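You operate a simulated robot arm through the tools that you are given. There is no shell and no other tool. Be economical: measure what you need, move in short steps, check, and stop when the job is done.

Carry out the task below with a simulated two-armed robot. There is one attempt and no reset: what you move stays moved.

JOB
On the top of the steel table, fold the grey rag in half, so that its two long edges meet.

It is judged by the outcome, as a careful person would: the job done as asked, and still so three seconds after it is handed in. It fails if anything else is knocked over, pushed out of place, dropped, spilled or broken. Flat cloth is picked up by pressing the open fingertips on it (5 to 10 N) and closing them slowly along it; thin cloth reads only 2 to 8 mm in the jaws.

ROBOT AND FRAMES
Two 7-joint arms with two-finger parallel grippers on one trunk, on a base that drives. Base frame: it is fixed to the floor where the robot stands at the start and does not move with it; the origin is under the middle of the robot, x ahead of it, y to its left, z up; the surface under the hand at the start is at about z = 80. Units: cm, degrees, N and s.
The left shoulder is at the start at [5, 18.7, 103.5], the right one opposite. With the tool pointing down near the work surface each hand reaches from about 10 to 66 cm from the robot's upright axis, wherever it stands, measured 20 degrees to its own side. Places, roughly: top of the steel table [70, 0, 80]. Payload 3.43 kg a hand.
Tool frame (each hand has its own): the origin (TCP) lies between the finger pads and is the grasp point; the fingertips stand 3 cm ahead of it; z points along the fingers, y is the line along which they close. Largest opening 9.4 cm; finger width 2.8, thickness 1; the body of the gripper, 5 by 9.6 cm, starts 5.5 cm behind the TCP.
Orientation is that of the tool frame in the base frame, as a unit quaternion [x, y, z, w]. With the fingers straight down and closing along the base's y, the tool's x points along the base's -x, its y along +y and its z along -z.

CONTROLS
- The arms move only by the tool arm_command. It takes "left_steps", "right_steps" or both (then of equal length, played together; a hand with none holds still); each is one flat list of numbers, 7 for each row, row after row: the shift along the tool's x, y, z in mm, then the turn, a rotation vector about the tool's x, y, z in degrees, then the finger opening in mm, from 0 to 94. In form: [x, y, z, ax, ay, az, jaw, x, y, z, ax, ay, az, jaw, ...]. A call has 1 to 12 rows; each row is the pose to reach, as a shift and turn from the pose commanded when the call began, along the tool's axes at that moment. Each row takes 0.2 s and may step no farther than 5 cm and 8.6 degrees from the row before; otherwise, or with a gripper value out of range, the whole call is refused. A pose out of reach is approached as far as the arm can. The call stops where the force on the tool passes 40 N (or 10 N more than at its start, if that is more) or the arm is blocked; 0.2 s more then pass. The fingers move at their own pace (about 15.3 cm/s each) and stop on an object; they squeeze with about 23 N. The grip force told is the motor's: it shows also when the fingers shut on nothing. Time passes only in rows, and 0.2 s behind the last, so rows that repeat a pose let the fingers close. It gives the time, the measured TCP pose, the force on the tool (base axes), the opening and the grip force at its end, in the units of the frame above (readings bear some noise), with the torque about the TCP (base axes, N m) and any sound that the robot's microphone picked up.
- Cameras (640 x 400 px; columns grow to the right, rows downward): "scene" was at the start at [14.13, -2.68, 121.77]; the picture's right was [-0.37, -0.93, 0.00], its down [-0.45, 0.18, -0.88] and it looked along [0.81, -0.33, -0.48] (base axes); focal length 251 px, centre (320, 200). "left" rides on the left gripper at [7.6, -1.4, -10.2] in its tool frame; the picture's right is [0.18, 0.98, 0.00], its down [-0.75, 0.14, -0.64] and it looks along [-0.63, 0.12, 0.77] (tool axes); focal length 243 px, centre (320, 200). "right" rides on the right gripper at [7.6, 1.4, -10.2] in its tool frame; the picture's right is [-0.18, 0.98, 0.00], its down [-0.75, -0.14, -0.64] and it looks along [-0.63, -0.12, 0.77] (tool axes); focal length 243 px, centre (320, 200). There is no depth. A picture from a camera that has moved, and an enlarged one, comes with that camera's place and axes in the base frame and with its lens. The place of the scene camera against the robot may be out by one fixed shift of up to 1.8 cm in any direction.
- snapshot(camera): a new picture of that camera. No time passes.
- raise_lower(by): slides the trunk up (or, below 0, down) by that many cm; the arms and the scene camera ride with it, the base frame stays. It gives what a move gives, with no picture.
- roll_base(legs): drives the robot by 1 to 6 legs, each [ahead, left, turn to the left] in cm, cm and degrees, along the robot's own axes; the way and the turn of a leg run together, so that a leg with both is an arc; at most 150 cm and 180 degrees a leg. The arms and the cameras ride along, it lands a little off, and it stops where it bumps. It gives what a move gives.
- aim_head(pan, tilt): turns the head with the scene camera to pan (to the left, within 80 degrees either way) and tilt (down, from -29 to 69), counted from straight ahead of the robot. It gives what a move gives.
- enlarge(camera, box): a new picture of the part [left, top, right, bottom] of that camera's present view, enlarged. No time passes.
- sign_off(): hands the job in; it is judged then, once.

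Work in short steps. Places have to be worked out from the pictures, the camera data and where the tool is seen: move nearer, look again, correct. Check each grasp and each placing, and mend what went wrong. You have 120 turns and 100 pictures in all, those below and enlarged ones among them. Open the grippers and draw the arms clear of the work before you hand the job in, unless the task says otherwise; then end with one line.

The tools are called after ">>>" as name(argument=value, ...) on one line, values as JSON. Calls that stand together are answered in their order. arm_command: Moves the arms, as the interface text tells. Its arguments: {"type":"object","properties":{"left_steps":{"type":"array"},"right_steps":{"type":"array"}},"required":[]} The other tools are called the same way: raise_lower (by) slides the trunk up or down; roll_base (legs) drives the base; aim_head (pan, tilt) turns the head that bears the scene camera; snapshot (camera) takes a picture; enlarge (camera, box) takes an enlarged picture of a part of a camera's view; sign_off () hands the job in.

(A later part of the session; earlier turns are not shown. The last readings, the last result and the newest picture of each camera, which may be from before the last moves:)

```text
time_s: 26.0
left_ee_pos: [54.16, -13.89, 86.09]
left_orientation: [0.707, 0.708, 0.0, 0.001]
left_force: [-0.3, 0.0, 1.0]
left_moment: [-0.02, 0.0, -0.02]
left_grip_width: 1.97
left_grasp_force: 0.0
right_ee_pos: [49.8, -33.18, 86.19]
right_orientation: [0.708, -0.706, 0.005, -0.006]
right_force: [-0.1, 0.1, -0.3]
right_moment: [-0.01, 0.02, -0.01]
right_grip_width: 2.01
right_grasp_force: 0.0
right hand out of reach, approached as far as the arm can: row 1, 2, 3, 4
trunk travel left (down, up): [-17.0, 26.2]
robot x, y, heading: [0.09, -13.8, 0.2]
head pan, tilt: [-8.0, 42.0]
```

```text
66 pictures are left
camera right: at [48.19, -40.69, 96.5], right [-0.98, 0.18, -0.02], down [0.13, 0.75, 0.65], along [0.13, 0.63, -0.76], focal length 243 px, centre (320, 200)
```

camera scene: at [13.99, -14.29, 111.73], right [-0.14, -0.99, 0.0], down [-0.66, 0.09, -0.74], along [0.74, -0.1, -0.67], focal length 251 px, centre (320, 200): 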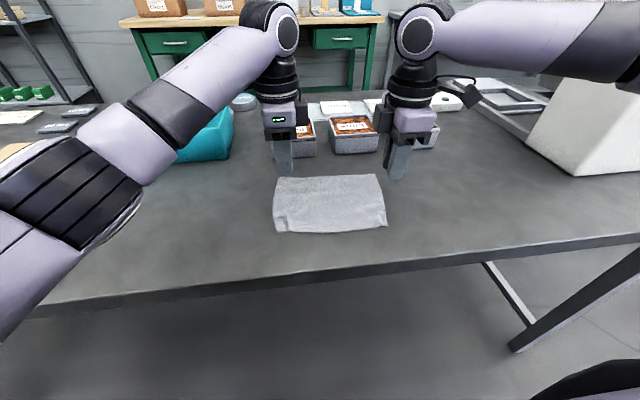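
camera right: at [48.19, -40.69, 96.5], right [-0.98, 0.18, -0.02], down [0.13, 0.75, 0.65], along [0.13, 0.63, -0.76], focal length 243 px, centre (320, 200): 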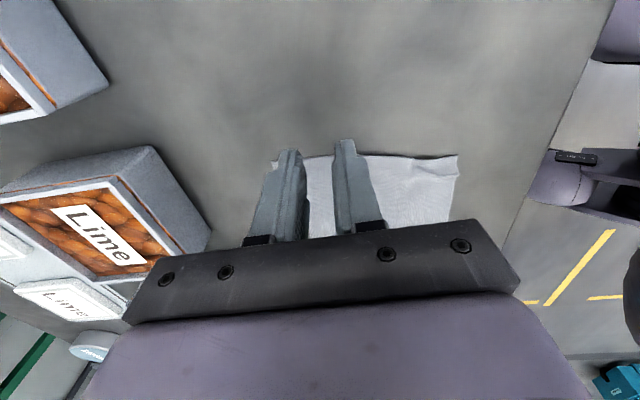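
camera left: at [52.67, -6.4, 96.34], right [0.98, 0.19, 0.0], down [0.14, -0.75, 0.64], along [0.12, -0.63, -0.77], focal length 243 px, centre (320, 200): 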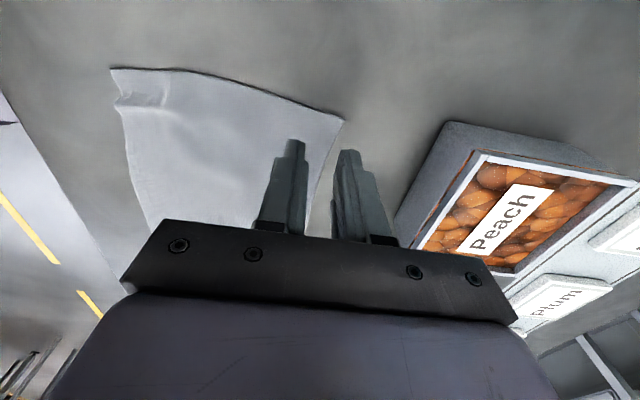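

The right arm's posture stops it at wrist ≈[50,−33]; it needs to be further out relative to the robot. I lift both hands and drive the base left 7.5 cm, which favours the right arm while the left still has margin.

>>> arm_command(left_steps=[0, 0, -40, 0, 0, 0, 20, 0, 0, -80, 0, 0, 0, 20], right_steps=[0, 0, -40, 0, 0, 0, 20, 0, 0, -80, 0, 0, 0, 20])

>>> roll_base(legs=[[0, 7.5, 0]])

```text
time_s: 26.6
left_ee_pos: [53.93, -13.69, 93.97]
left_orientation: [0.706, 0.708, -0.001, 0.0]
left_force: [0.1, -0.1, -0.3]
left_moment: [0.0, 0.0, -0.01]
left_grip_width: 2.01
left_grasp_force: 0.1
right_ee_pos: [48.85, -33.65, 93.71]
right_orientation: [0.708, -0.706, 0.006, -0.005]
right_force: [-0.2, 0.3, 0.2]
right_moment: [0.01, 0.02, -0.02]
right_grip_width: 1.99
right_grasp_force: 0.1
right hand out of reach, approached as far as the arm can: row 2
trunk travel left (down, up): [-17.0, 26.2]
robot x, y, heading: [-0.51, -13.9, -0.2]
head pan, tilt: [-8.0, 42.0]
```

```text
time_s: 27.9
left_ee_pos: [53.87, -6.2, 94.06]
left_orientation: [0.706, 0.708, 0.0, 0.0]
left_force: [1.0, -0.3, 0.2]
left_moment: [0.0, -0.02, 0.01]
left_grip_width: 1.99
left_grasp_force: 0.0
right_ee_pos: [48.83, -26.21, 93.68]
right_orientation: [0.707, -0.707, 0.006, -0.006]
right_force: [0.2, -0.3, 0.1]
right_moment: [-0.01, -0.01, 0.01]
right_grip_width: 1.98
right_grasp_force: 0.1
trunk travel left (down, up): [-17.0, 26.2]
robot x, y, heading: [0.17, -6.09, 0.0]
head pan, tilt: [-8.0, 42.0]
```

Now approach the far corners again.

>>> arm_command(left_steps=[-20, 0, 20, 0, 0, 0, 20, -40, 0, 40, 0, 0, 0, 20, -60, 0, 60, 0, 0, 0, 20, -77, 1, 80, 0, 0, 0, 20], right_steps=[20, 0, 20, 0, 0, 0, 20, 40, -10, 40, 0, 0, 0, 20, 40, -25, 60, 0, 0, 0, 20, 40, -40, 77, 0, 0, 0, 20])

>>> snapshot(camera="left")

>>> snapshot(camera="right")

```text
time_s: 28.9
left_ee_pos: [52.94, -12.19, 85.45]
left_orientation: [0.708, 0.706, -0.001, -0.002]
left_force: [-0.1, -0.7, -1.0]
left_moment: [-0.02, 0.01, -0.01]
left_grip_width: 2.02
left_grasp_force: 0.1
left hand out of reach, approached as far as the arm can: row 3, 4
right_ee_pos: [52.99, -30.38, 85.95]
right_orientation: [0.707, -0.707, 0.005, -0.004]
right_force: [-0.8, 0.6, -0.5]
right_moment: [0.01, 0.04, 0.04]
right_grip_width: 2.04
right_grasp_force: 0.1
trunk travel left (down, up): [-17.0, 26.2]
robot x, y, heading: [0.05, -6.35, 0.2]
head pan, tilt: [-8.0, 42.0]
```

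```text
65 pictures are left
camera left: at [51.65, -4.75, 95.71], right [0.98, 0.18, 0.0], down [0.14, -0.75, 0.64], along [0.12, -0.63, -0.77], focal length 243 px, centre (320, 200)
```

left: 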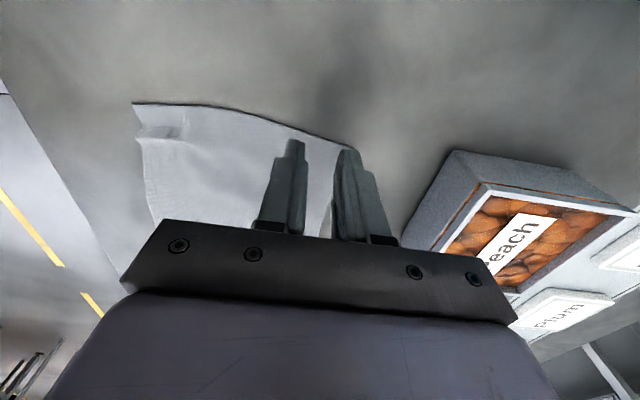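

```text
64 pictures are left
camera right: at [51.4, -37.79, 96.15], right [-0.98, 0.18, -0.01], down [0.13, 0.75, 0.64], along [0.13, 0.63, -0.76], focal length 243 px, centre (320, 200)
```

right: 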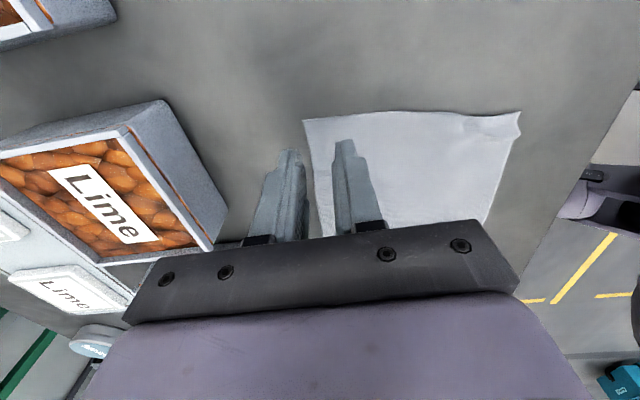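

The right now reaches; the left is ~1.5 cm short. I lift 5 cm and shift the base 4 cm forward and 2.5 cm right, which should suit both.

>>> arm_command(left_steps=[0, 0, -40, 0, 0, 0, 20, 10, -15, -60, 0, 0, 0, 20], right_steps=[0, 0, -40, 0, 0, 0, 20, 10, 30, -60, 0, 0, 0, 20])

>>> roll_base(legs=[[4, -2.5, 0]])

```text
time_s: 29.5
left_ee_pos: [51.59, -11.08, 91.97]
left_orientation: [0.707, 0.707, -0.001, 0.001]
left_force: [0.0, 0.0, -0.2]
left_moment: [-0.03, 0.02, 0.01]
left_grip_width: 1.99
left_grasp_force: 0.0
right_ee_pos: [49.88, -31.32, 92.0]
right_orientation: [0.708, -0.707, 0.006, -0.005]
right_force: [0.7, -0.4, 0.6]
right_moment: [0.02, 0.0, 0.0]
right_grip_width: 2.01
right_grasp_force: 0.0
trunk travel left (down, up): [-17.0, 26.2]
robot x, y, heading: [0.0, -6.33, 0.6]
head pan, tilt: [-8.0, 42.0]
```

```text
time_s: 30.6
left_ee_pos: [55.38, -13.33, 91.86]
left_orientation: [0.705, 0.709, 0.0, -0.001]
left_force: [0.3, 0.3, -0.1]
left_moment: [-0.03, 0.0, 0.0]
left_grip_width: 1.99
left_grasp_force: 0.1
right_ee_pos: [54.0, -33.64, 91.86]
right_orientation: [0.708, -0.706, 0.006, -0.005]
right_force: [-0.2, -0.1, -0.1]
right_moment: [0.01, 0.02, 0.02]
right_grip_width: 2.0
right_grasp_force: 0.0
trunk travel left (down, up): [-17.0, 26.2]
robot x, y, heading: [4.13, -8.52, 0.4]
head pan, tilt: [-8.0, 42.0]
stopped in leg 1: the robot was blocked; the commanded pose is now the measured one
```

The base stopped at about the commanded spot (touching something at the end). I back the base off 0.5 cm, take a scene picture to confirm nothing moved, then lower.

>>> roll_base(legs=[[-0.7, 0, 0]])

>>> snapshot(camera="scene")

```text
time_s: 31.3
left_ee_pos: [54.71, -13.39, 91.91]
left_orientation: [0.705, 0.709, 0.0, -0.001]
left_force: [1.0, -0.7, 0.3]
left_moment: [0.02, -0.01, -0.06]
left_grip_width: 1.97
left_grasp_force: 0.2
right_ee_pos: [53.16, -33.62, 91.94]
right_orientation: [0.708, -0.706, 0.006, -0.005]
right_force: [-0.6, 0.7, 0.0]
right_moment: [0.03, -0.02, -0.01]
right_grip_width: 2.0
right_grasp_force: 0.0
trunk travel left (down, up): [-17.0, 26.2]
robot x, y, heading: [3.52, -9.08, 0.3]
head pan, tilt: [-8.0, 42.0]
```

```text
63 pictures are left
camera scene: at [17.11, -9.22, 111.73], right [-0.13, -0.99, 0.0], down [-0.66, 0.09, -0.74], along [0.74, -0.1, -0.67], focal length 251 px, centre (320, 200)
```

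scene: 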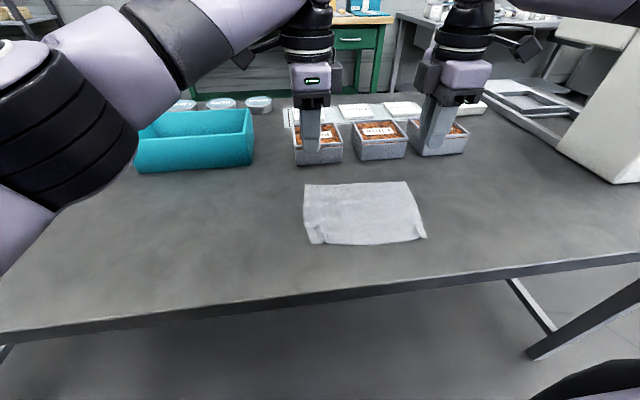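

Nothing displaced. Lower both hands to just above the rag at the far corners.

>>> arm_command(left_steps=[-5, -8, 30, 0, 0, 0, 20, -5, -8, 60, 0, 0, 0, 20, -5, -8, 80, 0, 0, 0, 20, -5, -8, 80, 0, 0, 0, 20], right_steps=[-15, 2, 30, 0, 0, 0, 20, -34, 4, 60, 0, 0, 0, 20, -34, 4, 80, 0, 0, 0, 20, -34, 4, 80, 0, 0, 0, 20])

>>> snapshot(camera="left")

>>> snapshot(camera="right")

```text
time_s: 32.3
left_ee_pos: [53.92, -13.95, 83.84]
left_orientation: [0.705, 0.71, 0.0, 0.0]
left_force: [-0.3, 0.4, -0.5]
left_moment: [-0.02, 0.02, 0.0]
left_grip_width: 2.0
left_grasp_force: 0.0
right_ee_pos: [52.84, -30.14, 83.93]
right_orientation: [0.708, -0.706, 0.005, -0.005]
right_force: [-0.3, -0.1, 0.0]
right_moment: [-0.01, 0.0, 0.0]
right_grip_width: 2.01
right_grasp_force: 0.0
trunk travel left (down, up): [-17.0, 26.2]
robot x, y, heading: [3.07, -8.7, 0.2]
head pan, tilt: [-8.0, 42.0]
```

```text
62 pictures are left
camera left: at [52.51, -6.49, 94.13], right [0.98, 0.19, 0.0], down [0.15, -0.75, 0.64], along [0.12, -0.63, -0.77], focal length 243 px, centre (320, 200)
```

left: 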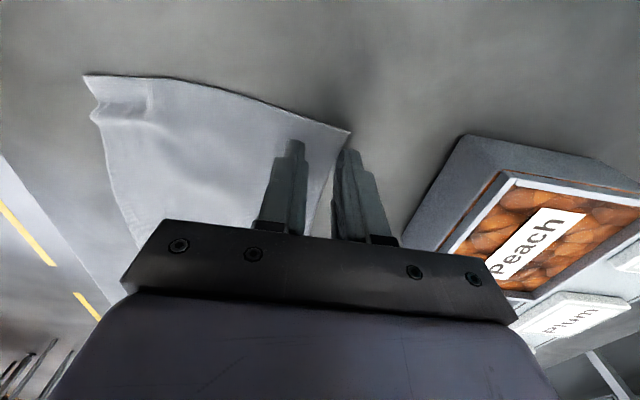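

```text
61 pictures are left
camera right: at [51.21, -37.64, 94.23], right [-0.98, 0.18, -0.01], down [0.13, 0.75, 0.64], along [0.13, 0.63, -0.77], focal length 243 px, centre (320, 200)
```

right: 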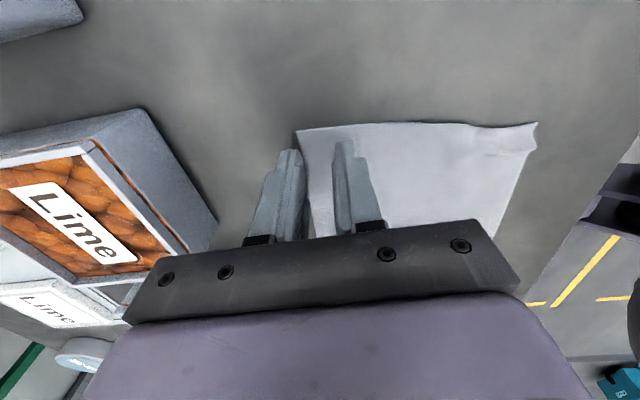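

Full reach. The outer fingers are only partly on the cloth, so I shift inward (left 4 mm, right 8 mm) and go down to contact.

>>> arm_command(left_steps=[0, -4, 0, 0, 0, 0, 20, 0, -4, 5, 0, 0, 0, 20, 0, -4, 7.5, 0, 0, 0, 20, 0, -4, 7.5, 0, 0, 0, 20], right_steps=[0, 8, 0, 0, 0, 0, 20, 0, 8, 5, 0, 0, 0, 20, 0, 8, 8.5, 0, 0, 0, 20, 0, 8, 8.5, 0, 0, 0, 20])

```text
time_s: 33.3
left_ee_pos: [53.6, -13.93, 83.21]
left_orientation: [0.705, 0.709, -0.001, 0.0]
left_force: [0.0, 0.1, 2.2]
left_moment: [0.02, 0.0, 0.0]
left_grip_width: 2.02
left_grasp_force: 0.2
right_ee_pos: [51.94, -30.16, 83.07]
right_orientation: [0.708, -0.706, 0.006, -0.006]
right_force: [0.7, -1.2, 6.8]
right_moment: [-0.08, 0.09, 0.04]
right_grip_width: 1.98
right_grasp_force: 0.0
trunk travel left (down, up): [-17.0, 26.2]
robot x, y, heading: [3.28, -8.96, 0.0]
head pan, tilt: [-8.0, 42.0]
```

Contact: right 6.8 N, left 2.2 N. I press the left 0.7 mm more and close both slowly.

>>> arm_command(left_steps=[0, 0, 0.8, 0, 0, 0, 20, 0, 0, 0.8, 0, 0, 0, 18, 0, 0, 0.8, 0, 0, 0, 16, 0, 0, 0.8, 0, 0, 0, 14, 0, 0, 0.8, 0, 0, 0, 12, 0, 0, 0.8, 0, 0, 0, 10, 0, 0, 0.8, 0, 0, 0, 8, 0, 0, 0.8, 0, 0, 0, 6, 0, 0, 0.8, 0, 0, 0, 3, 0, 0, 0.8, 0, 0, 0, 0, 0, 0, 0.8, 0, 0, 0, 0], right_steps=[0, 0, 0.2, 0, 0, 0, 20, 0, 0, 0.2, 0, 0, 0, 18, 0, 0, 0.2, 0, 0, 0, 16, 0, 0, 0.2, 0, 0, 0, 14, 0, 0, 0.2, 0, 0, 0, 12, 0, 0, 0.2, 0, 0, 0, 10, 0, 0, 0.2, 0, 0, 0, 8, 0, 0, 0.2, 0, 0, 0, 6, 0, 0, 0.2, 0, 0, 0, 3, 0, 0, 0.2, 0, 0, 0, 0, 0, 0, 0.2, 0, 0, 0, 0])

>>> snapshot(camera="left")

>>> snapshot(camera="right")

```text
time_s: 35.7
left_ee_pos: [53.42, -13.89, 83.21]
left_orientation: [0.705, 0.709, 0.001, 0.003]
left_force: [0.9, -2.4, 11.9]
left_moment: [0.0, 0.0, -0.02]
left_grip_width: 0.24
left_grasp_force: 23.1
right_ee_pos: [51.9, -30.06, 83.13]
right_orientation: [0.708, -0.706, 0.007, -0.006]
right_force: [-0.4, 2.6, 12.1]
right_moment: [0.03, 0.06, -0.02]
right_grip_width: 0.23
right_grasp_force: 22.9
trunk travel left (down, up): [-17.0, 26.2]
robot x, y, heading: [3.2, -8.77, 0.3]
head pan, tilt: [-8.0, 42.0]
```

```text
60 pictures are left
camera left: at [51.92, -6.4, 93.4], right [0.98, 0.19, 0.0], down [0.14, -0.75, 0.64], along [0.12, -0.63, -0.77], focal length 243 px, centre (320, 200)
```

left: 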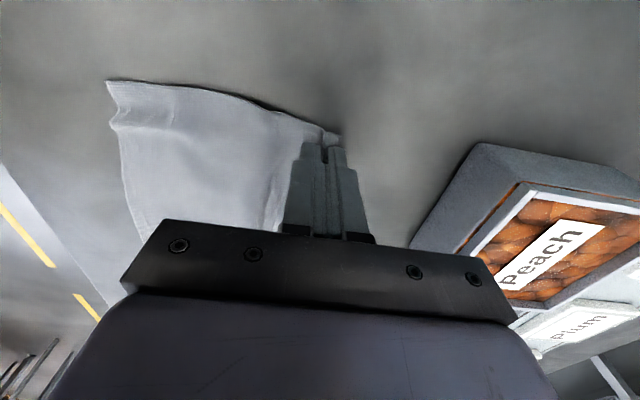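

```text
59 pictures are left
camera right: at [50.3, -37.63, 93.46], right [-0.98, 0.18, -0.02], down [0.13, 0.75, 0.64], along [0.13, 0.63, -0.77], focal length 243 px, centre (320, 200)
```

right: 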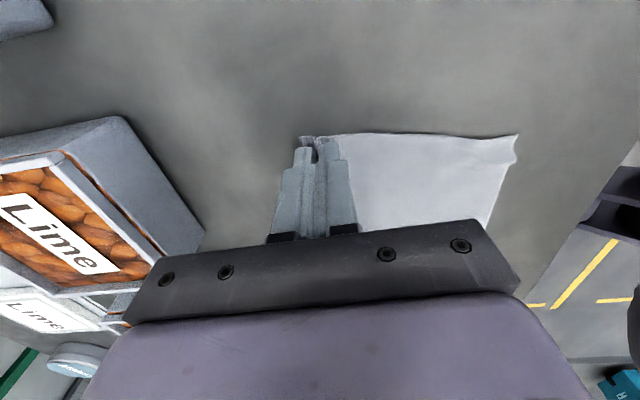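

Both pinches hold (2.3–2.4 mm, 23 N). Now I lift the far edge along an arc toward me, pitching the fingers forward as it goes, up to vertical, then check.

>>> arm_command(left_steps=[0, -4, -13, -5, 0, 0, 0, 0, -12, -25.5, -10, 0, 0, 0, 1, -23, -35, -15, 0, 0, 0, 2, -36, -43, -20, 0, 0, 0, 3, -52, -46.5, -26, 0, 0, 0, 3, -68, -47.5, -32, 0, 0, 0], right_steps=[0, 4, -13, 5, 0, 0, 0, 0, 12, -25.5, 10, 0, 0, 0, -1, 23, -35, 15, 0, 0, 0, -2, 36, -43, 20, 0, 0, 0, -3, 52, -46.5, 26, 0, 0, 0, -3, 68, -47.5, 32, 0, 0, 0])

>>> enlarge(camera="scene", box=[240, 110, 496, 270])

>>> snapshot(camera="left")

>>> snapshot(camera="right")

```text
time_s: 37.1
left_ee_pos: [46.67, -13.58, 87.76]
left_orientation: [0.677, 0.682, 0.196, 0.195]
left_force: [-0.6, -1.0, 0.4]
left_moment: [-0.07, 0.07, -0.03]
left_grip_width: 0.19
left_grasp_force: 23.4
right_ee_pos: [45.16, -29.87, 87.68]
right_orientation: [0.679, -0.677, 0.2, -0.201]
right_force: [-0.2, 1.1, 0.1]
right_moment: [0.06, 0.02, 0.02]
right_grip_width: 0.25
right_grasp_force: 22.9
trunk travel left (down, up): [-17.0, 26.2]
robot x, y, heading: [2.86, -8.97, 0.3]
head pan, tilt: [-8.0, 42.0]
```

```text
2.50 times, centred on (368, 190) of scene
camera zoom: at [17.11, -9.22, 111.73], right [-0.13, -0.99, 0.0], down [-0.66, 0.09, -0.74], along [0.74, -0.1, -0.67], focal length 627 px, centre (200, 225)
```

zoom: 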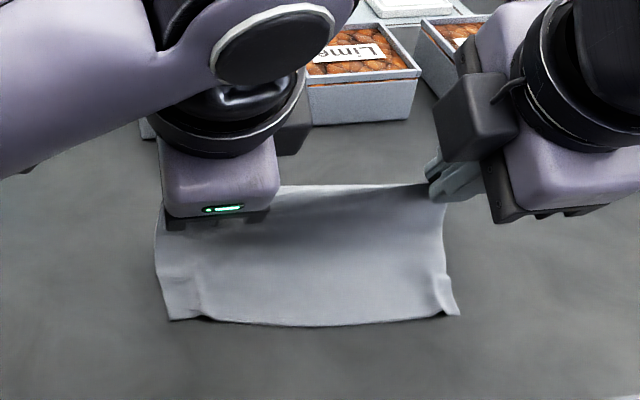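

```text
57 pictures are left
camera left: at [40.04, -6.25, 95.67], right [0.83, 0.19, 0.52], down [-0.22, -0.75, 0.62], along [0.51, -0.63, -0.59], focal length 243 px, centre (320, 200)
```

left: 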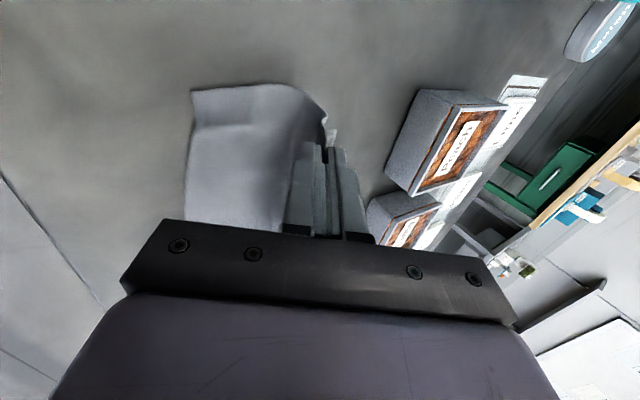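

```text
56 pictures are left
camera right: at [38.47, -37.34, 95.62], right [-0.83, 0.18, -0.53], down [-0.23, 0.75, 0.62], along [0.51, 0.63, -0.58], focal length 243 px, centre (320, 200)
```

right: 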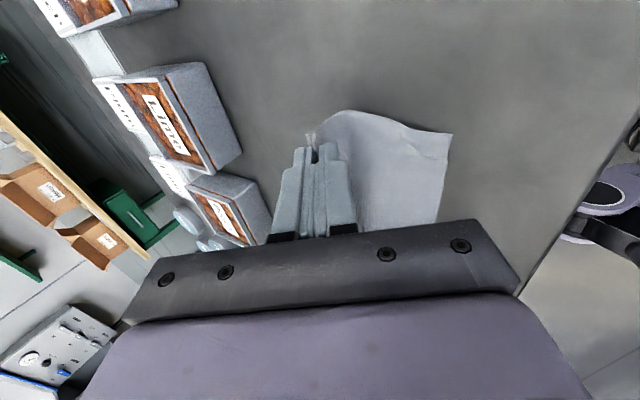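

The edge is standing up well, with the near half undisturbed. Continue the arc toward the near edge with more pitch.

>>> arm_command(left_steps=[1, -14.8, -4.6, -5, 0, 0, 0, 2, -30.7, -7.4, -10, 0, 0, 0, 3, -43.5, -5.9, -13, 0, 0, 0, 3, -55.3, -2.1, -16, 0, 0, 0, 3, -63.5, 1.6, -16, 0, 0, 0], right_steps=[-1, 14.8, -4.6, 5, 0, 0, 0, -2, 30.7, -7.4, 10, 0, 0, 0, -3, 43.5, -5.9, 13, 0, 0, 0, -3, 55.3, -2.1, 16, 0, 0, 0, -3, 63.5, 1.6, 16, 0, 0, 0])

>>> enlarge(camera="scene", box=[240, 110, 496, 270])

>>> enlarge(camera="left", box=[120, 50, 440, 250])

>>> enlarge(camera="right", box=[200, 50, 520, 250])

```text
time_s: 38.3
left_ee_pos: [41.42, -13.28, 84.3]
left_orientation: [0.643, 0.648, 0.29, 0.288]
left_force: [0.4, -0.6, 0.1]
left_moment: [-0.02, 0.03, 0.0]
left_grip_width: 0.24
left_grasp_force: 22.6
right_ee_pos: [43.87, -28.84, 84.85]
right_orientation: [0.645, -0.643, 0.293, -0.293]
right_force: [0.0, 0.3, 0.8]
right_moment: [0.01, 0.02, 0.0]
right_grip_width: 0.24
right_grasp_force: 22.9
right hand out of reach, approached as far as the arm can: row 3, 4, 5
trunk travel left (down, up): [-17.0, 26.2]
robot x, y, heading: [3.19, -9.24, 0.1]
head pan, tilt: [-8.0, 42.0]
```

```text
2.50 times, centred on (368, 190) of scene
camera zoom: at [17.12, -9.22, 111.73], right [-0.13, -0.99, 0.0], down [-0.66, 0.09, -0.74], along [0.74, -0.1, -0.67], focal length 627 px, centre (200, 225)
```

zoom: 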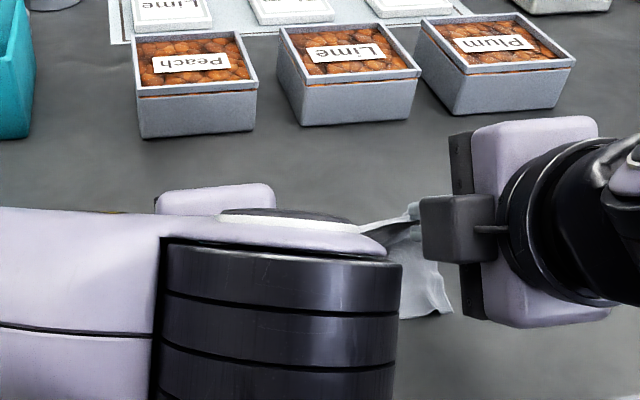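

```text
2.00 times, centred on (280, 150) of left
camera zoom: at [32.82, -5.82, 90.08], right [0.66, 0.19, 0.73], down [-0.38, -0.76, 0.53], along [0.65, -0.63, -0.42], focal length 485 px, centre (400, 300)
```

zoom: 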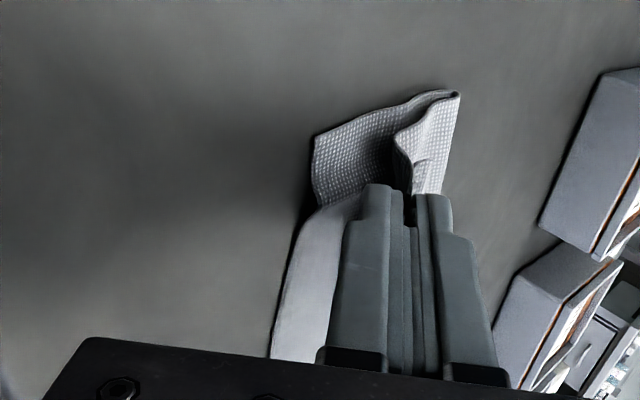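

```text
2.00 times, centred on (360, 150) of right
camera zoom: at [35.26, -36.4, 90.59], right [-0.65, 0.18, -0.74], down [-0.39, 0.75, 0.53], along [0.65, 0.63, -0.42], focal length 485 px, centre (240, 300)
```

zoom: 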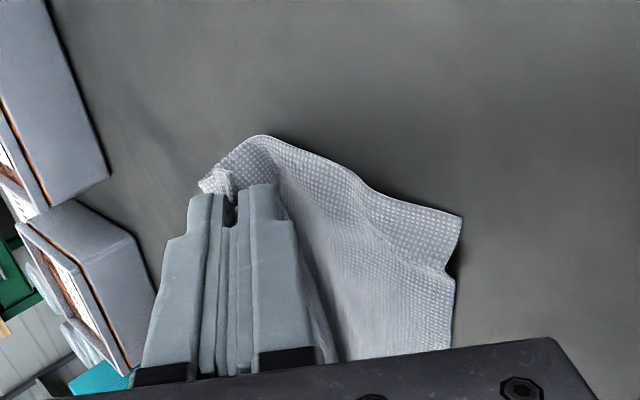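

Left is right on: crease at x≈49, held edge just over the near edge. The right arm stopped 3–4 cm short at that pitch, so I reduce its pitch while bringing it the rest of the way back.

>>> arm_command(right_steps=[0, -4, -7.6, -7, 0, 0, 0, 0, 0.6, -15.6, -14, 0, 0, 0, 1, 10.9, -21, -20, 0, 0, 0, 1, 20, -23, -22, 0, 0, 0])

>>> enlarge(camera="right", box=[200, 50, 520, 250])

```text
time_s: 39.3
left_ee_pos: [41.44, -13.18, 84.32]
left_orientation: [0.644, 0.648, 0.289, 0.287]
left_force: [0.1, 0.4, -0.3]
left_moment: [0.0, 0.03, 0.0]
left_grip_width: 0.2
left_grasp_force: 23.3
right_ee_pos: [40.62, -28.94, 84.87]
right_orientation: [0.689, -0.687, 0.164, -0.164]
right_force: [-0.2, 0.6, -0.5]
right_moment: [-0.01, -0.05, -0.01]
right_grip_width: 0.21
right_grasp_force: 23.2
trunk travel left (down, up): [-17.0, 26.2]
robot x, y, heading: [2.97, -8.59, 0.2]
head pan, tilt: [-8.0, 42.0]
```

```text
2.00 times, centred on (360, 150) of right
camera zoom: at [34.75, -36.44, 93.51], right [-0.88, 0.18, -0.44], down [-0.17, 0.75, 0.64], along [0.45, 0.63, -0.63], focal length 485 px, centre (240, 300)
```

zoom: 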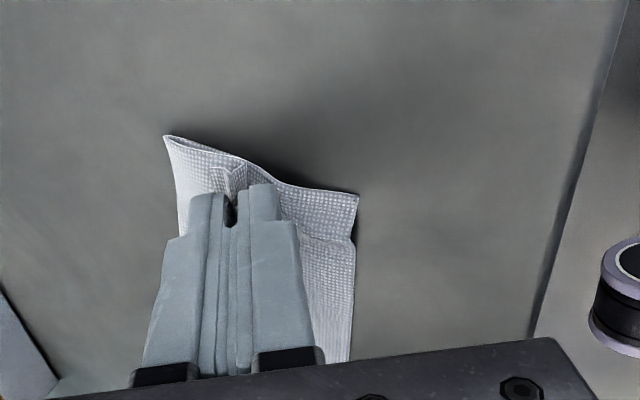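

Right crease ≈x 45.7, bottom near corner ≈39; upper edge ~1 cm short of it. I pull the right back 8 mm, lower both slightly, open the jaws a little and withdraw backward along the fingers.

>>> arm_command(left_steps=[0, -1.5, 1.4, 0, 0, 0, 0, 0, -3, 2.7, 0, 0, 0, 0, 0, -3, 2.7, 0, 0, 0, 5, 0, -3, 2.7, 0, 0, 0, 11, 0, -3, 2.7, 0, 0, 0, 12, 0, 0, -8, 0, 0, 0, 14, 0, 8, -25, 0, 0, 0, 16, 0, 15, -45, 0, 0, 0, 20], right_steps=[0, 5, 2, 0, 0, 0, 0, 0, 10.7, 3.7, 0, 0, 0, 0, 0, 10.7, 3.7, 0, 0, 0, 5, 0, 10.7, 3.7, 0, 0, 0, 11, 0, 10.7, 3.7, 0, 0, 0, 12, 0, 8, -8, 0, 0, 0, 14, 0, 4, -25, 0, 0, 0, 16, 0, 0, -45, 0, 0, 0, 20])

>>> snapshot(camera="left")

>>> snapshot(camera="right")

```text
time_s: 41.1
left_ee_pos: [39.06, -13.37, 88.51]
left_orientation: [0.644, 0.648, 0.288, 0.287]
left_force: [0.3, 0.1, 0.3]
left_moment: [0.0, 0.02, 0.01]
left_grip_width: 2.03
left_grasp_force: 0.0
right_ee_pos: [38.47, -29.02, 88.86]
right_orientation: [0.689, -0.686, 0.164, -0.165]
right_force: [0.1, 0.3, 0.4]
right_moment: [0.01, -0.02, -0.01]
right_grip_width: 2.01
right_grasp_force: 0.0
trunk travel left (down, up): [-17.0, 26.2]
robot x, y, heading: [3.27, -8.83, 0.4]
head pan, tilt: [-8.0, 42.0]
```

```text
51 pictures are left
camera left: at [30.48, -5.97, 94.24], right [0.66, 0.19, 0.73], down [-0.38, -0.76, 0.53], along [0.65, -0.63, -0.43], focal length 243 px, centre (320, 200)
```

left: 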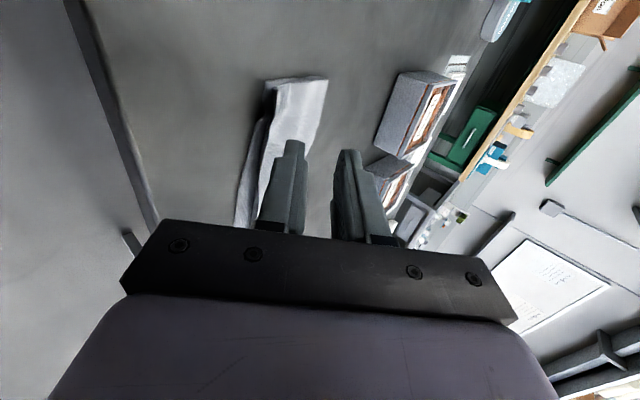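

```text
50 pictures are left
camera right: at [32.55, -36.51, 97.54], right [-0.88, 0.18, -0.44], down [-0.17, 0.75, 0.64], along [0.45, 0.63, -0.63], focal length 243 px, centre (320, 200)
```

right: 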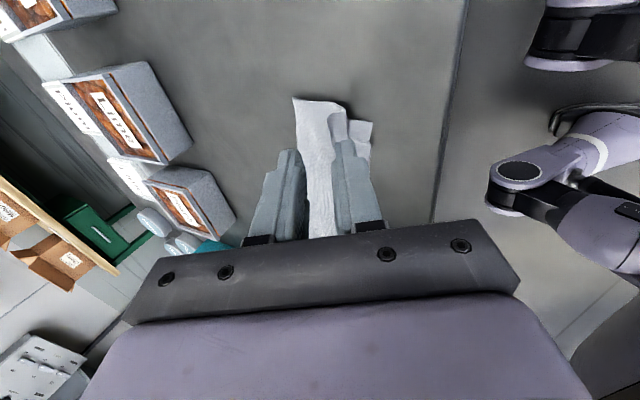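

The fold is holding. I draw both hands up and outward for a clear look from the scene camera.

>>> arm_command(left_steps=[0, 20, -20, 0, 0, 0, 20, 30, 40, -40, 0, 0, 0, 20, 65, 60, -55, 0, 0, 0, 20, 100, 75, -67, 0, 0, 0, 20, 140, 75, -67, 0, 0, 0, 20], right_steps=[0, -10, -20, 0, 0, 0, 20, 30, -20, -40, 0, 0, 0, 20, 65, -30, -60, 0, 0, 0, 20, 100, -35, -72, 0, 0, 0, 20, 130, -35, -72, 0, 0, 0, 20])

>>> aim_head(pan=-20, tilt=50)

>>> snapshot(camera="scene")

```text
time_s: 42.3
left_ee_pos: [39.16, 0.64, 98.51]
left_orientation: [0.645, 0.647, 0.288, 0.287]
left_force: [-0.3, 0.6, -0.3]
left_moment: [0.0, 0.03, 0.01]
left_grip_width: 2.01
left_grasp_force: 0.1
right_ee_pos: [38.29, -42.1, 96.95]
right_orientation: [0.69, -0.686, 0.164, -0.164]
right_force: [-0.2, 0.4, 0.3]
right_moment: [0.0, -0.01, 0.03]
right_grip_width: 2.0
right_grasp_force: 0.0
trunk travel left (down, up): [-17.0, 26.2]
robot x, y, heading: [2.96, -8.78, 0.1]
head pan, tilt: [-8.0, 42.0]
```

```text
time_s: 43.1
left_ee_pos: [39.26, 0.79, 98.16]
left_orientation: [0.643, 0.651, 0.288, 0.282]
left_force: [0.4, -0.5, -0.7]
left_moment: [-0.03, 0.0, 0.03]
left_grip_width: 2.02
left_grasp_force: 0.1
right_ee_pos: [38.22, -41.95, 96.96]
right_orientation: [0.689, -0.686, 0.164, -0.165]
right_force: [-0.6, -0.3, -0.1]
right_moment: [0.0, 0.0, -0.02]
right_grip_width: 2.01
right_grasp_force: 0.0
trunk travel left (down, up): [-17.0, 26.2]
robot x, y, heading: [3.11, -8.75, 0.3]
head pan, tilt: [-20.0, 50.0]
```

```text
49 pictures are left
camera scene: at [16.45, -10.3, 110.96], right [-0.28, -0.96, 0.0], down [-0.71, 0.2, -0.68], along [0.65, -0.19, -0.74], focal length 251 px, centre (320, 200)
```

scene: 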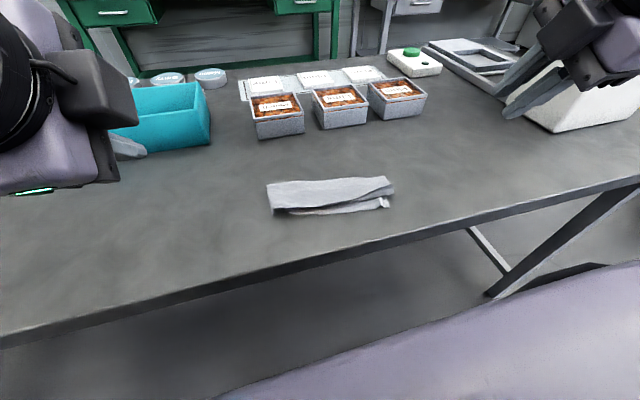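

>>> enlarge(camera="scene", box=[250, 150, 410, 250])

>>> enlarge(camera="left", box=[100, 0, 420, 200])

>>> enlarge(camera="right", box=[200, 0, 520, 200])

```text
4.00 times, centred on (330, 200) of scene
camera zoom: at [16.45, -10.3, 110.96], right [-0.28, -0.96, 0.0], down [-0.71, 0.2, -0.68], along [0.65, -0.19, -0.74], focal length 1003 px, centre (280, 200)
```

zoom: 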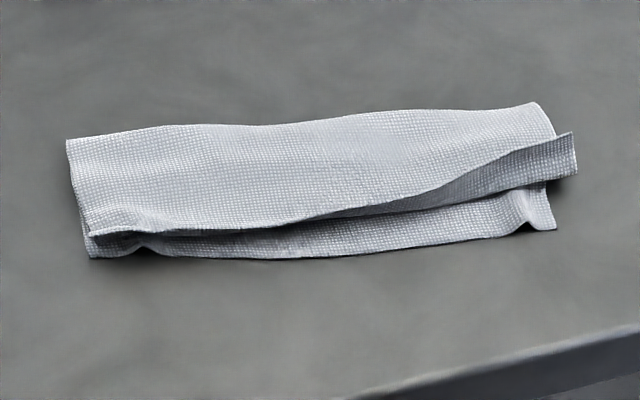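

```text
2.00 times, centred on (260, 100) of left
camera zoom: at [30.64, 8.07, 104.09], right [0.66, 0.19, 0.73], down [-0.37, -0.76, 0.53], along [0.65, -0.62, -0.43], focal length 485 px, centre (440, 400)
```

zoom: 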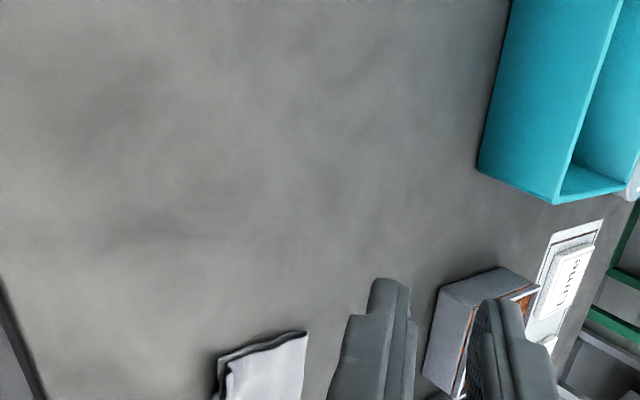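

```text
2.00 times, centred on (360, 100) of right
camera zoom: at [32.41, -49.48, 105.57], right [-0.88, 0.18, -0.44], down [-0.17, 0.75, 0.64], along [0.45, 0.63, -0.63], focal length 485 px, centre (240, 400)
```

zoom: 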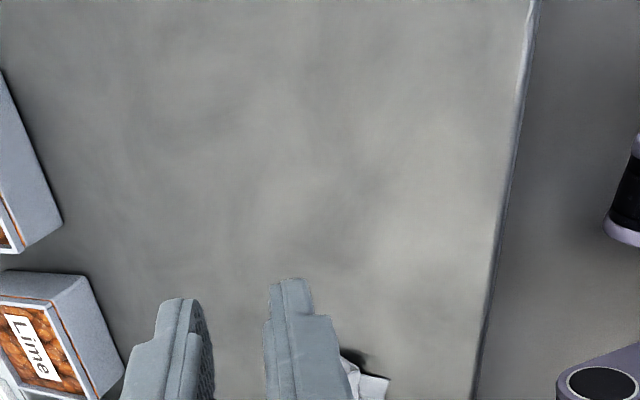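

The fold is essentially there: the left end's edges meet, but on the right the upper edge curls up and is ~2.5–3 cm short. I bring the right hand closer to look at that raised lip, and will pinch and pull it back.

>>> arm_command(right_steps=[-30, 13, 19, 0, 0, 0, 20, -60, 26, 38, 0, 0, 0, 20, -80, 40, 50, 0, 0, 0, 20])

>>> enlarge(camera="right", box=[200, 50, 520, 250])

```text
time_s: 43.9
left_ee_pos: [39.2, 0.74, 98.22]
left_orientation: [0.644, 0.649, 0.289, 0.284]
left_force: [-0.4, -0.2, 0.0]
left_moment: [-0.01, -0.04, 0.02]
left_grip_width: 2.02
left_grasp_force: 0.0
right_ee_pos: [36.99, -33.86, 90.76]
right_orientation: [0.688, -0.687, 0.164, -0.164]
right_force: [-1.1, -0.1, 0.4]
right_moment: [0.01, -0.01, 0.01]
right_grip_width: 2.01
right_grasp_force: 0.0
trunk travel left (down, up): [-17.0, 26.2]
robot x, y, heading: [3.38, -8.87, 0.3]
head pan, tilt: [-20.0, 50.0]
```

```text
2.00 times, centred on (360, 150) of right
camera zoom: at [31.09, -41.35, 99.29], right [-0.88, 0.18, -0.44], down [-0.17, 0.75, 0.64], along [0.45, 0.63, -0.63], focal length 485 px, centre (240, 300)
```

zoom: 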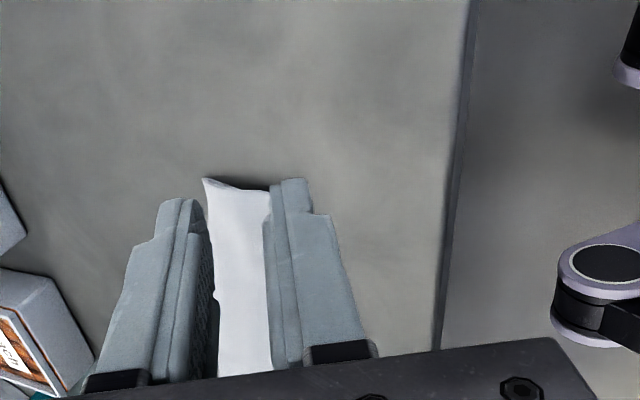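

Crease right end is at [45.2,−30.3] and the lip stands at x≈40.5–42.3. I straighten the right hand to vertical above it with jaws at 30 mm, then check alignment.

>>> arm_command(right_steps=[-10, -10, 5, -7, 0, 0, 30, -22, -16, 15, -14, 0, 0, 30, -34, -20, 30, -20, 0, 0, 30, -44, -21, 53, -26, 0, 0, 30])

>>> enlarge(camera="right", box=[200, 50, 520, 250])

>>> enlarge(camera="scene", box=[250, 130, 410, 230])

```text
time_s: 44.9
left_ee_pos: [39.26, 0.65, 98.1]
left_orientation: [0.644, 0.65, 0.288, 0.282]
left_force: [0.6, -0.3, -0.7]
left_moment: [0.0, 0.0, -0.02]
left_grip_width: 2.03
left_grasp_force: 0.1
right_ee_pos: [41.46, -29.6, 86.83]
right_orientation: [0.708, -0.706, 0.005, -0.005]
right_force: [-0.4, -0.4, 0.2]
right_moment: [0.01, 0.0, -0.01]
right_grip_width: 3.0
right_grasp_force: 0.1
trunk travel left (down, up): [-17.0, 26.2]
robot x, y, heading: [3.57, -8.93, 0.2]
head pan, tilt: [-20.0, 50.0]
```

```text
2.00 times, centred on (360, 150) of right
camera zoom: at [39.96, -37.06, 97.17], right [-0.98, 0.18, -0.01], down [0.13, 0.75, 0.64], along [0.13, 0.63, -0.77], focal length 485 px, centre (240, 300)
```

zoom: 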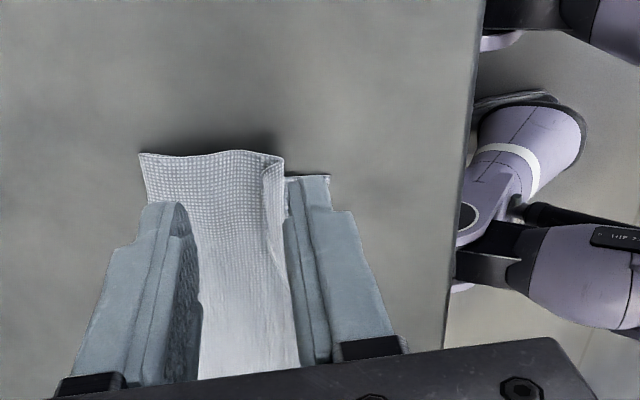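

```text
4.00 times, centred on (330, 180) of scene
camera zoom: at [16.46, -10.32, 110.95], right [-0.28, -0.96, 0.0], down [-0.71, 0.21, -0.68], along [0.65, -0.19, -0.74], focal length 1003 px, centre (280, 280)
```

zoom: 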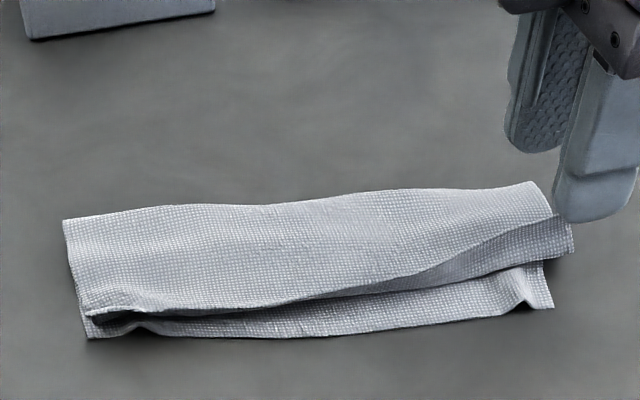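

The lip edge is at x≈40.2 at the right end while the bottom corner is at x≈38.4, so about 1.7 cm short. I straddle the standing lip just above the lower layer and close.

>>> arm_command(right_steps=[-9, 11, 0, 0, 0, 0, 28, -9, 11, 15, 0, 0, 0, 28, -9, 11, 32, 0, 0, 0, 28, -9, 11, 32, 0, 0, 0, 20, -9, 11, 32, 0, 0, 0, 12, -9, 11, 32, 0, 0, 0, 5, -9, 11, 32, 0, 0, 0, 0, -9, 11, 32, 0, 0, 0, 0])

>>> enlarge(camera="right", box=[200, 50, 520, 250])

>>> enlarge(camera="scene", box=[250, 130, 410, 230])

```text
time_s: 46.7
left_ee_pos: [39.16, 0.84, 98.11]
left_orientation: [0.645, 0.649, 0.288, 0.283]
left_force: [-0.5, -0.1, 0.6]
left_moment: [-0.01, 0.01, 0.05]
left_grip_width: 2.01
left_grasp_force: 0.0
right_ee_pos: [40.46, -28.71, 83.74]
right_orientation: [0.709, -0.706, 0.006, -0.006]
right_force: [-0.1, -0.7, 0.2]
right_moment: [-0.03, -0.02, -0.02]
right_grip_width: 0.21
right_grasp_force: 23.6
trunk travel left (down, up): [-17.0, 26.2]
robot x, y, heading: [2.93, -8.81, 0.4]
head pan, tilt: [-20.0, 50.0]
```

```text
2.00 times, centred on (360, 150) of right
camera zoom: at [38.79, -36.14, 94.01], right [-0.98, 0.18, -0.02], down [0.13, 0.75, 0.64], along [0.13, 0.63, -0.77], focal length 485 px, centre (240, 300)
```

zoom: 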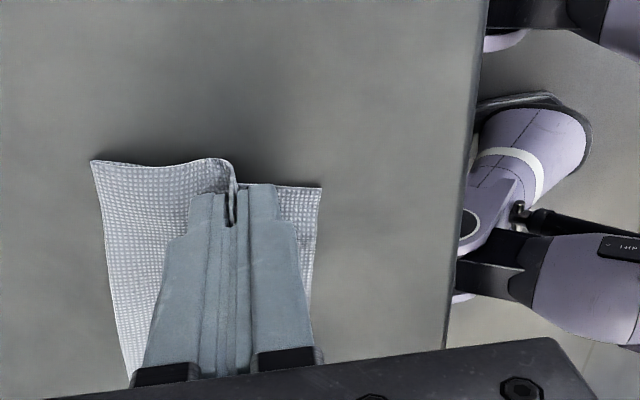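

```text
4.00 times, centred on (330, 180) of scene
camera zoom: at [16.45, -10.35, 110.97], right [-0.28, -0.96, 0.0], down [-0.71, 0.21, -0.68], along [0.65, -0.19, -0.74], focal length 1003 px, centre (280, 280)
```

zoom: 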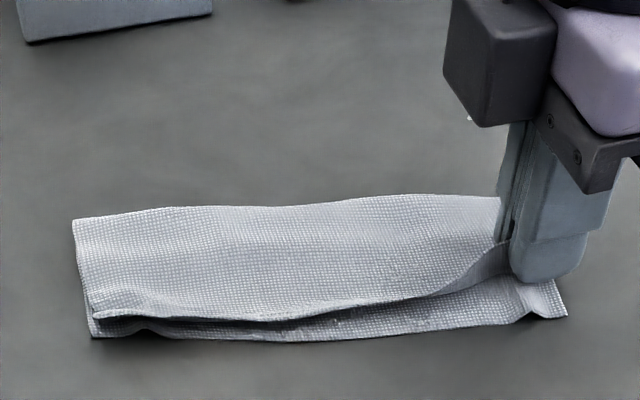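

Lip caught. I pull it ~1.3 cm toward me while pitching the fingers 24° so the lip leans toward me.

>>> arm_command(right_steps=[0, 5, -2, 5, 0, 0, 0, 0, 11, -2, 10, 0, 0, 0, 0, 17, -1, 16, 0, 0, 0, 0, 22, 0, 20, 0, 0, 0, 0, 26, 0, 24, 0, 0, 0, 0, 26, 0, 24, 0, 0, 0])

>>> enlarge(camera="right", box=[200, 50, 520, 250])

>>> enlarge(camera="scene", box=[250, 130, 410, 230])

```text
time_s: 48.1
left_ee_pos: [39.3, 0.73, 98.19]
left_orientation: [0.645, 0.649, 0.288, 0.282]
left_force: [-0.1, -0.2, -0.3]
left_moment: [-0.01, 0.01, 0.04]
left_grip_width: 2.01
left_grasp_force: 0.2
right_ee_pos: [37.86, -28.75, 83.62]
right_orientation: [0.692, -0.689, 0.152, -0.153]
right_force: [0.5, 0.3, 0.0]
right_moment: [-0.01, 0.0, 0.0]
right_grip_width: 0.17
right_grasp_force: 23.1
trunk travel left (down, up): [-17.0, 26.2]
robot x, y, heading: [3.23, -9.21, 0.3]
head pan, tilt: [-20.0, 50.0]
```

```text
2.00 times, centred on (360, 150) of right
camera zoom: at [32.19, -36.21, 92.42], right [-0.89, 0.18, -0.41], down [-0.14, 0.75, 0.64], along [0.43, 0.63, -0.65], focal length 485 px, centre (240, 300)
```

zoom: 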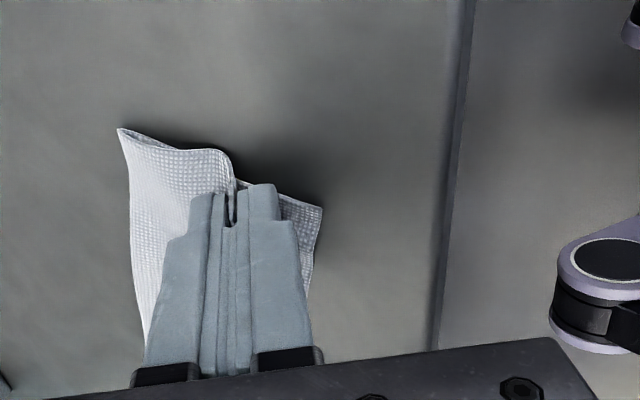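

```text
4.00 times, centred on (330, 180) of scene
camera zoom: at [16.45, -10.36, 110.98], right [-0.28, -0.96, 0.0], down [-0.7, 0.21, -0.68], along [0.65, -0.19, -0.73], focal length 1003 px, centre (280, 280)
```

zoom: 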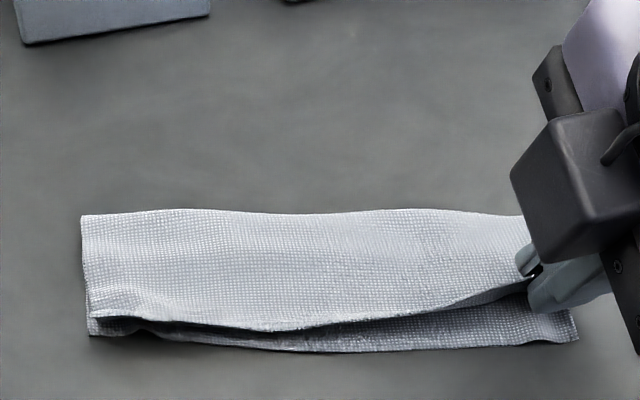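

The pull dragged the whole right end ~1.2 cm because the upper layer is already taut; the lip inside the jaws is itself ~2–3 cm tall, so it only needs laying down. I loosen slightly, slide up along the lip and re-pinch it near its edge.

>>> arm_command(right_steps=[0, 0, 0, 0, 0, 0, 5, 0, 0, -5, 0, 0, 0, 5, 0, 0, -10, 0, 0, 0, 5, 0, 0, -14, 0, 0, 0, 5, 0, 0, -14, 0, 0, 0, 0, 0, 0, -14, 0, 0, 0, 0])

>>> enlarge(camera="right", box=[200, 50, 520, 250])

>>> enlarge(camera="scene", box=[250, 130, 410, 230])

```text
time_s: 49.5
left_ee_pos: [39.12, 0.71, 98.15]
left_orientation: [0.645, 0.65, 0.287, 0.283]
left_force: [-0.1, -0.3, -0.3]
left_moment: [0.0, -0.03, 0.0]
left_grip_width: 1.98
left_grasp_force: 0.0
right_ee_pos: [37.24, -28.83, 84.85]
right_orientation: [0.692, -0.689, 0.152, -0.152]
right_force: [-0.4, 0.0, -0.6]
right_moment: [0.01, -0.02, -0.02]
right_grip_width: 0.18
right_grasp_force: 23.2
trunk travel left (down, up): [-17.0, 26.2]
robot x, y, heading: [2.96, -8.86, 0.1]
head pan, tilt: [-20.0, 50.0]
```

```text
2.00 times, centred on (360, 150) of right
camera zoom: at [31.63, -36.22, 93.69], right [-0.89, 0.18, -0.41], down [-0.14, 0.75, 0.64], along [0.43, 0.63, -0.65], focal length 485 px, centre (240, 300)
```

zoom: 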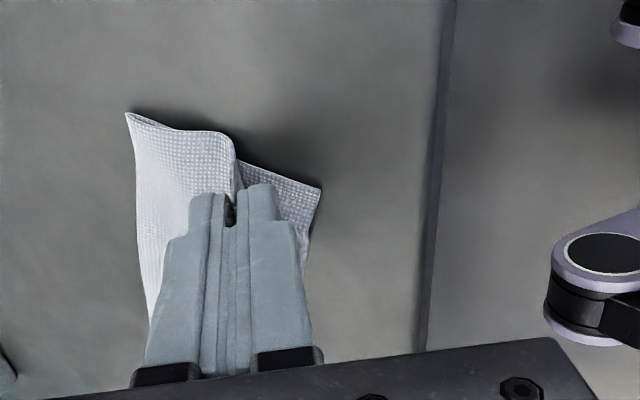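

```text
4.00 times, centred on (330, 180) of scene
camera zoom: at [16.45, -10.38, 110.99], right [-0.29, -0.96, 0.0], down [-0.7, 0.21, -0.68], along [0.65, -0.19, -0.73], focal length 1003 px, centre (280, 280)
```

zoom: 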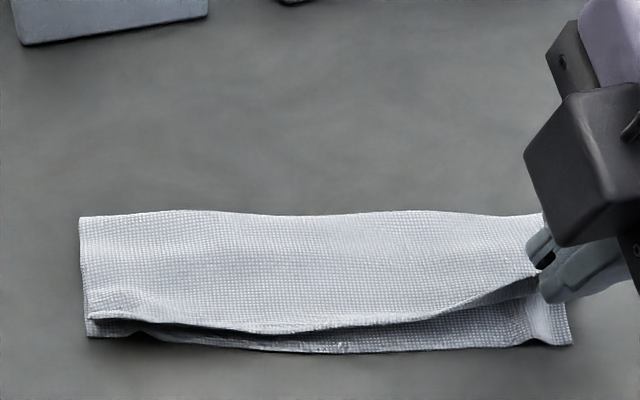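

Still holding, now nearer the edge. Swing it down onto the near edge (tip to x≈37, z≈81) and check before releasing.

>>> arm_command(right_steps=[0, 6, -1, 0, 0, 0, 0, 0, 12, 0, 0, 0, 0, 0, 0, 19, 3, 0, 0, 0, 0, 0, 19, 3, 0, 0, 0, 0])

>>> enlarge(camera="right", box=[200, 50, 520, 250])

```text
time_s: 50.5
left_ee_pos: [39.22, 0.73, 98.21]
left_orientation: [0.645, 0.649, 0.288, 0.282]
left_force: [0.1, 0.4, 0.7]
left_moment: [0.0, -0.03, -0.03]
left_grip_width: 1.99
left_grasp_force: 0.1
right_ee_pos: [36.71, -28.6, 84.06]
right_orientation: [0.692, -0.689, 0.153, -0.152]
right_force: [-0.4, 0.0, 0.1]
right_moment: [-0.01, 0.01, 0.0]
right_grip_width: 0.17
right_grasp_force: 23.0
right hand out of reach, approached as far as the arm can: row 2, 3, 4
trunk travel left (down, up): [-17.0, 26.2]
robot x, y, heading: [3.05, -8.97, 0.2]
head pan, tilt: [-20.0, 50.0]
```

```text
2.00 times, centred on (360, 150) of right
camera zoom: at [31.13, -35.98, 92.93], right [-0.89, 0.18, -0.41], down [-0.14, 0.75, 0.64], along [0.43, 0.63, -0.65], focal length 485 px, centre (240, 300)
```

zoom: 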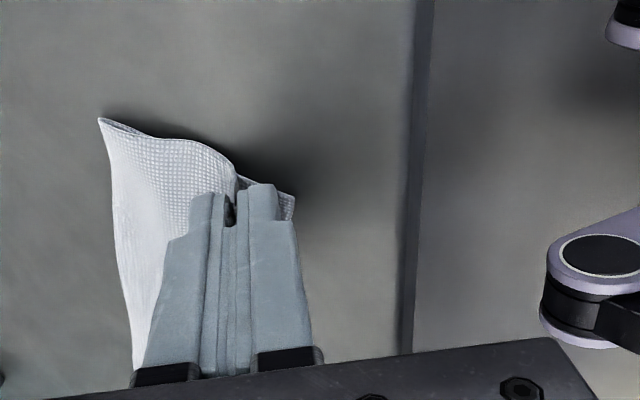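

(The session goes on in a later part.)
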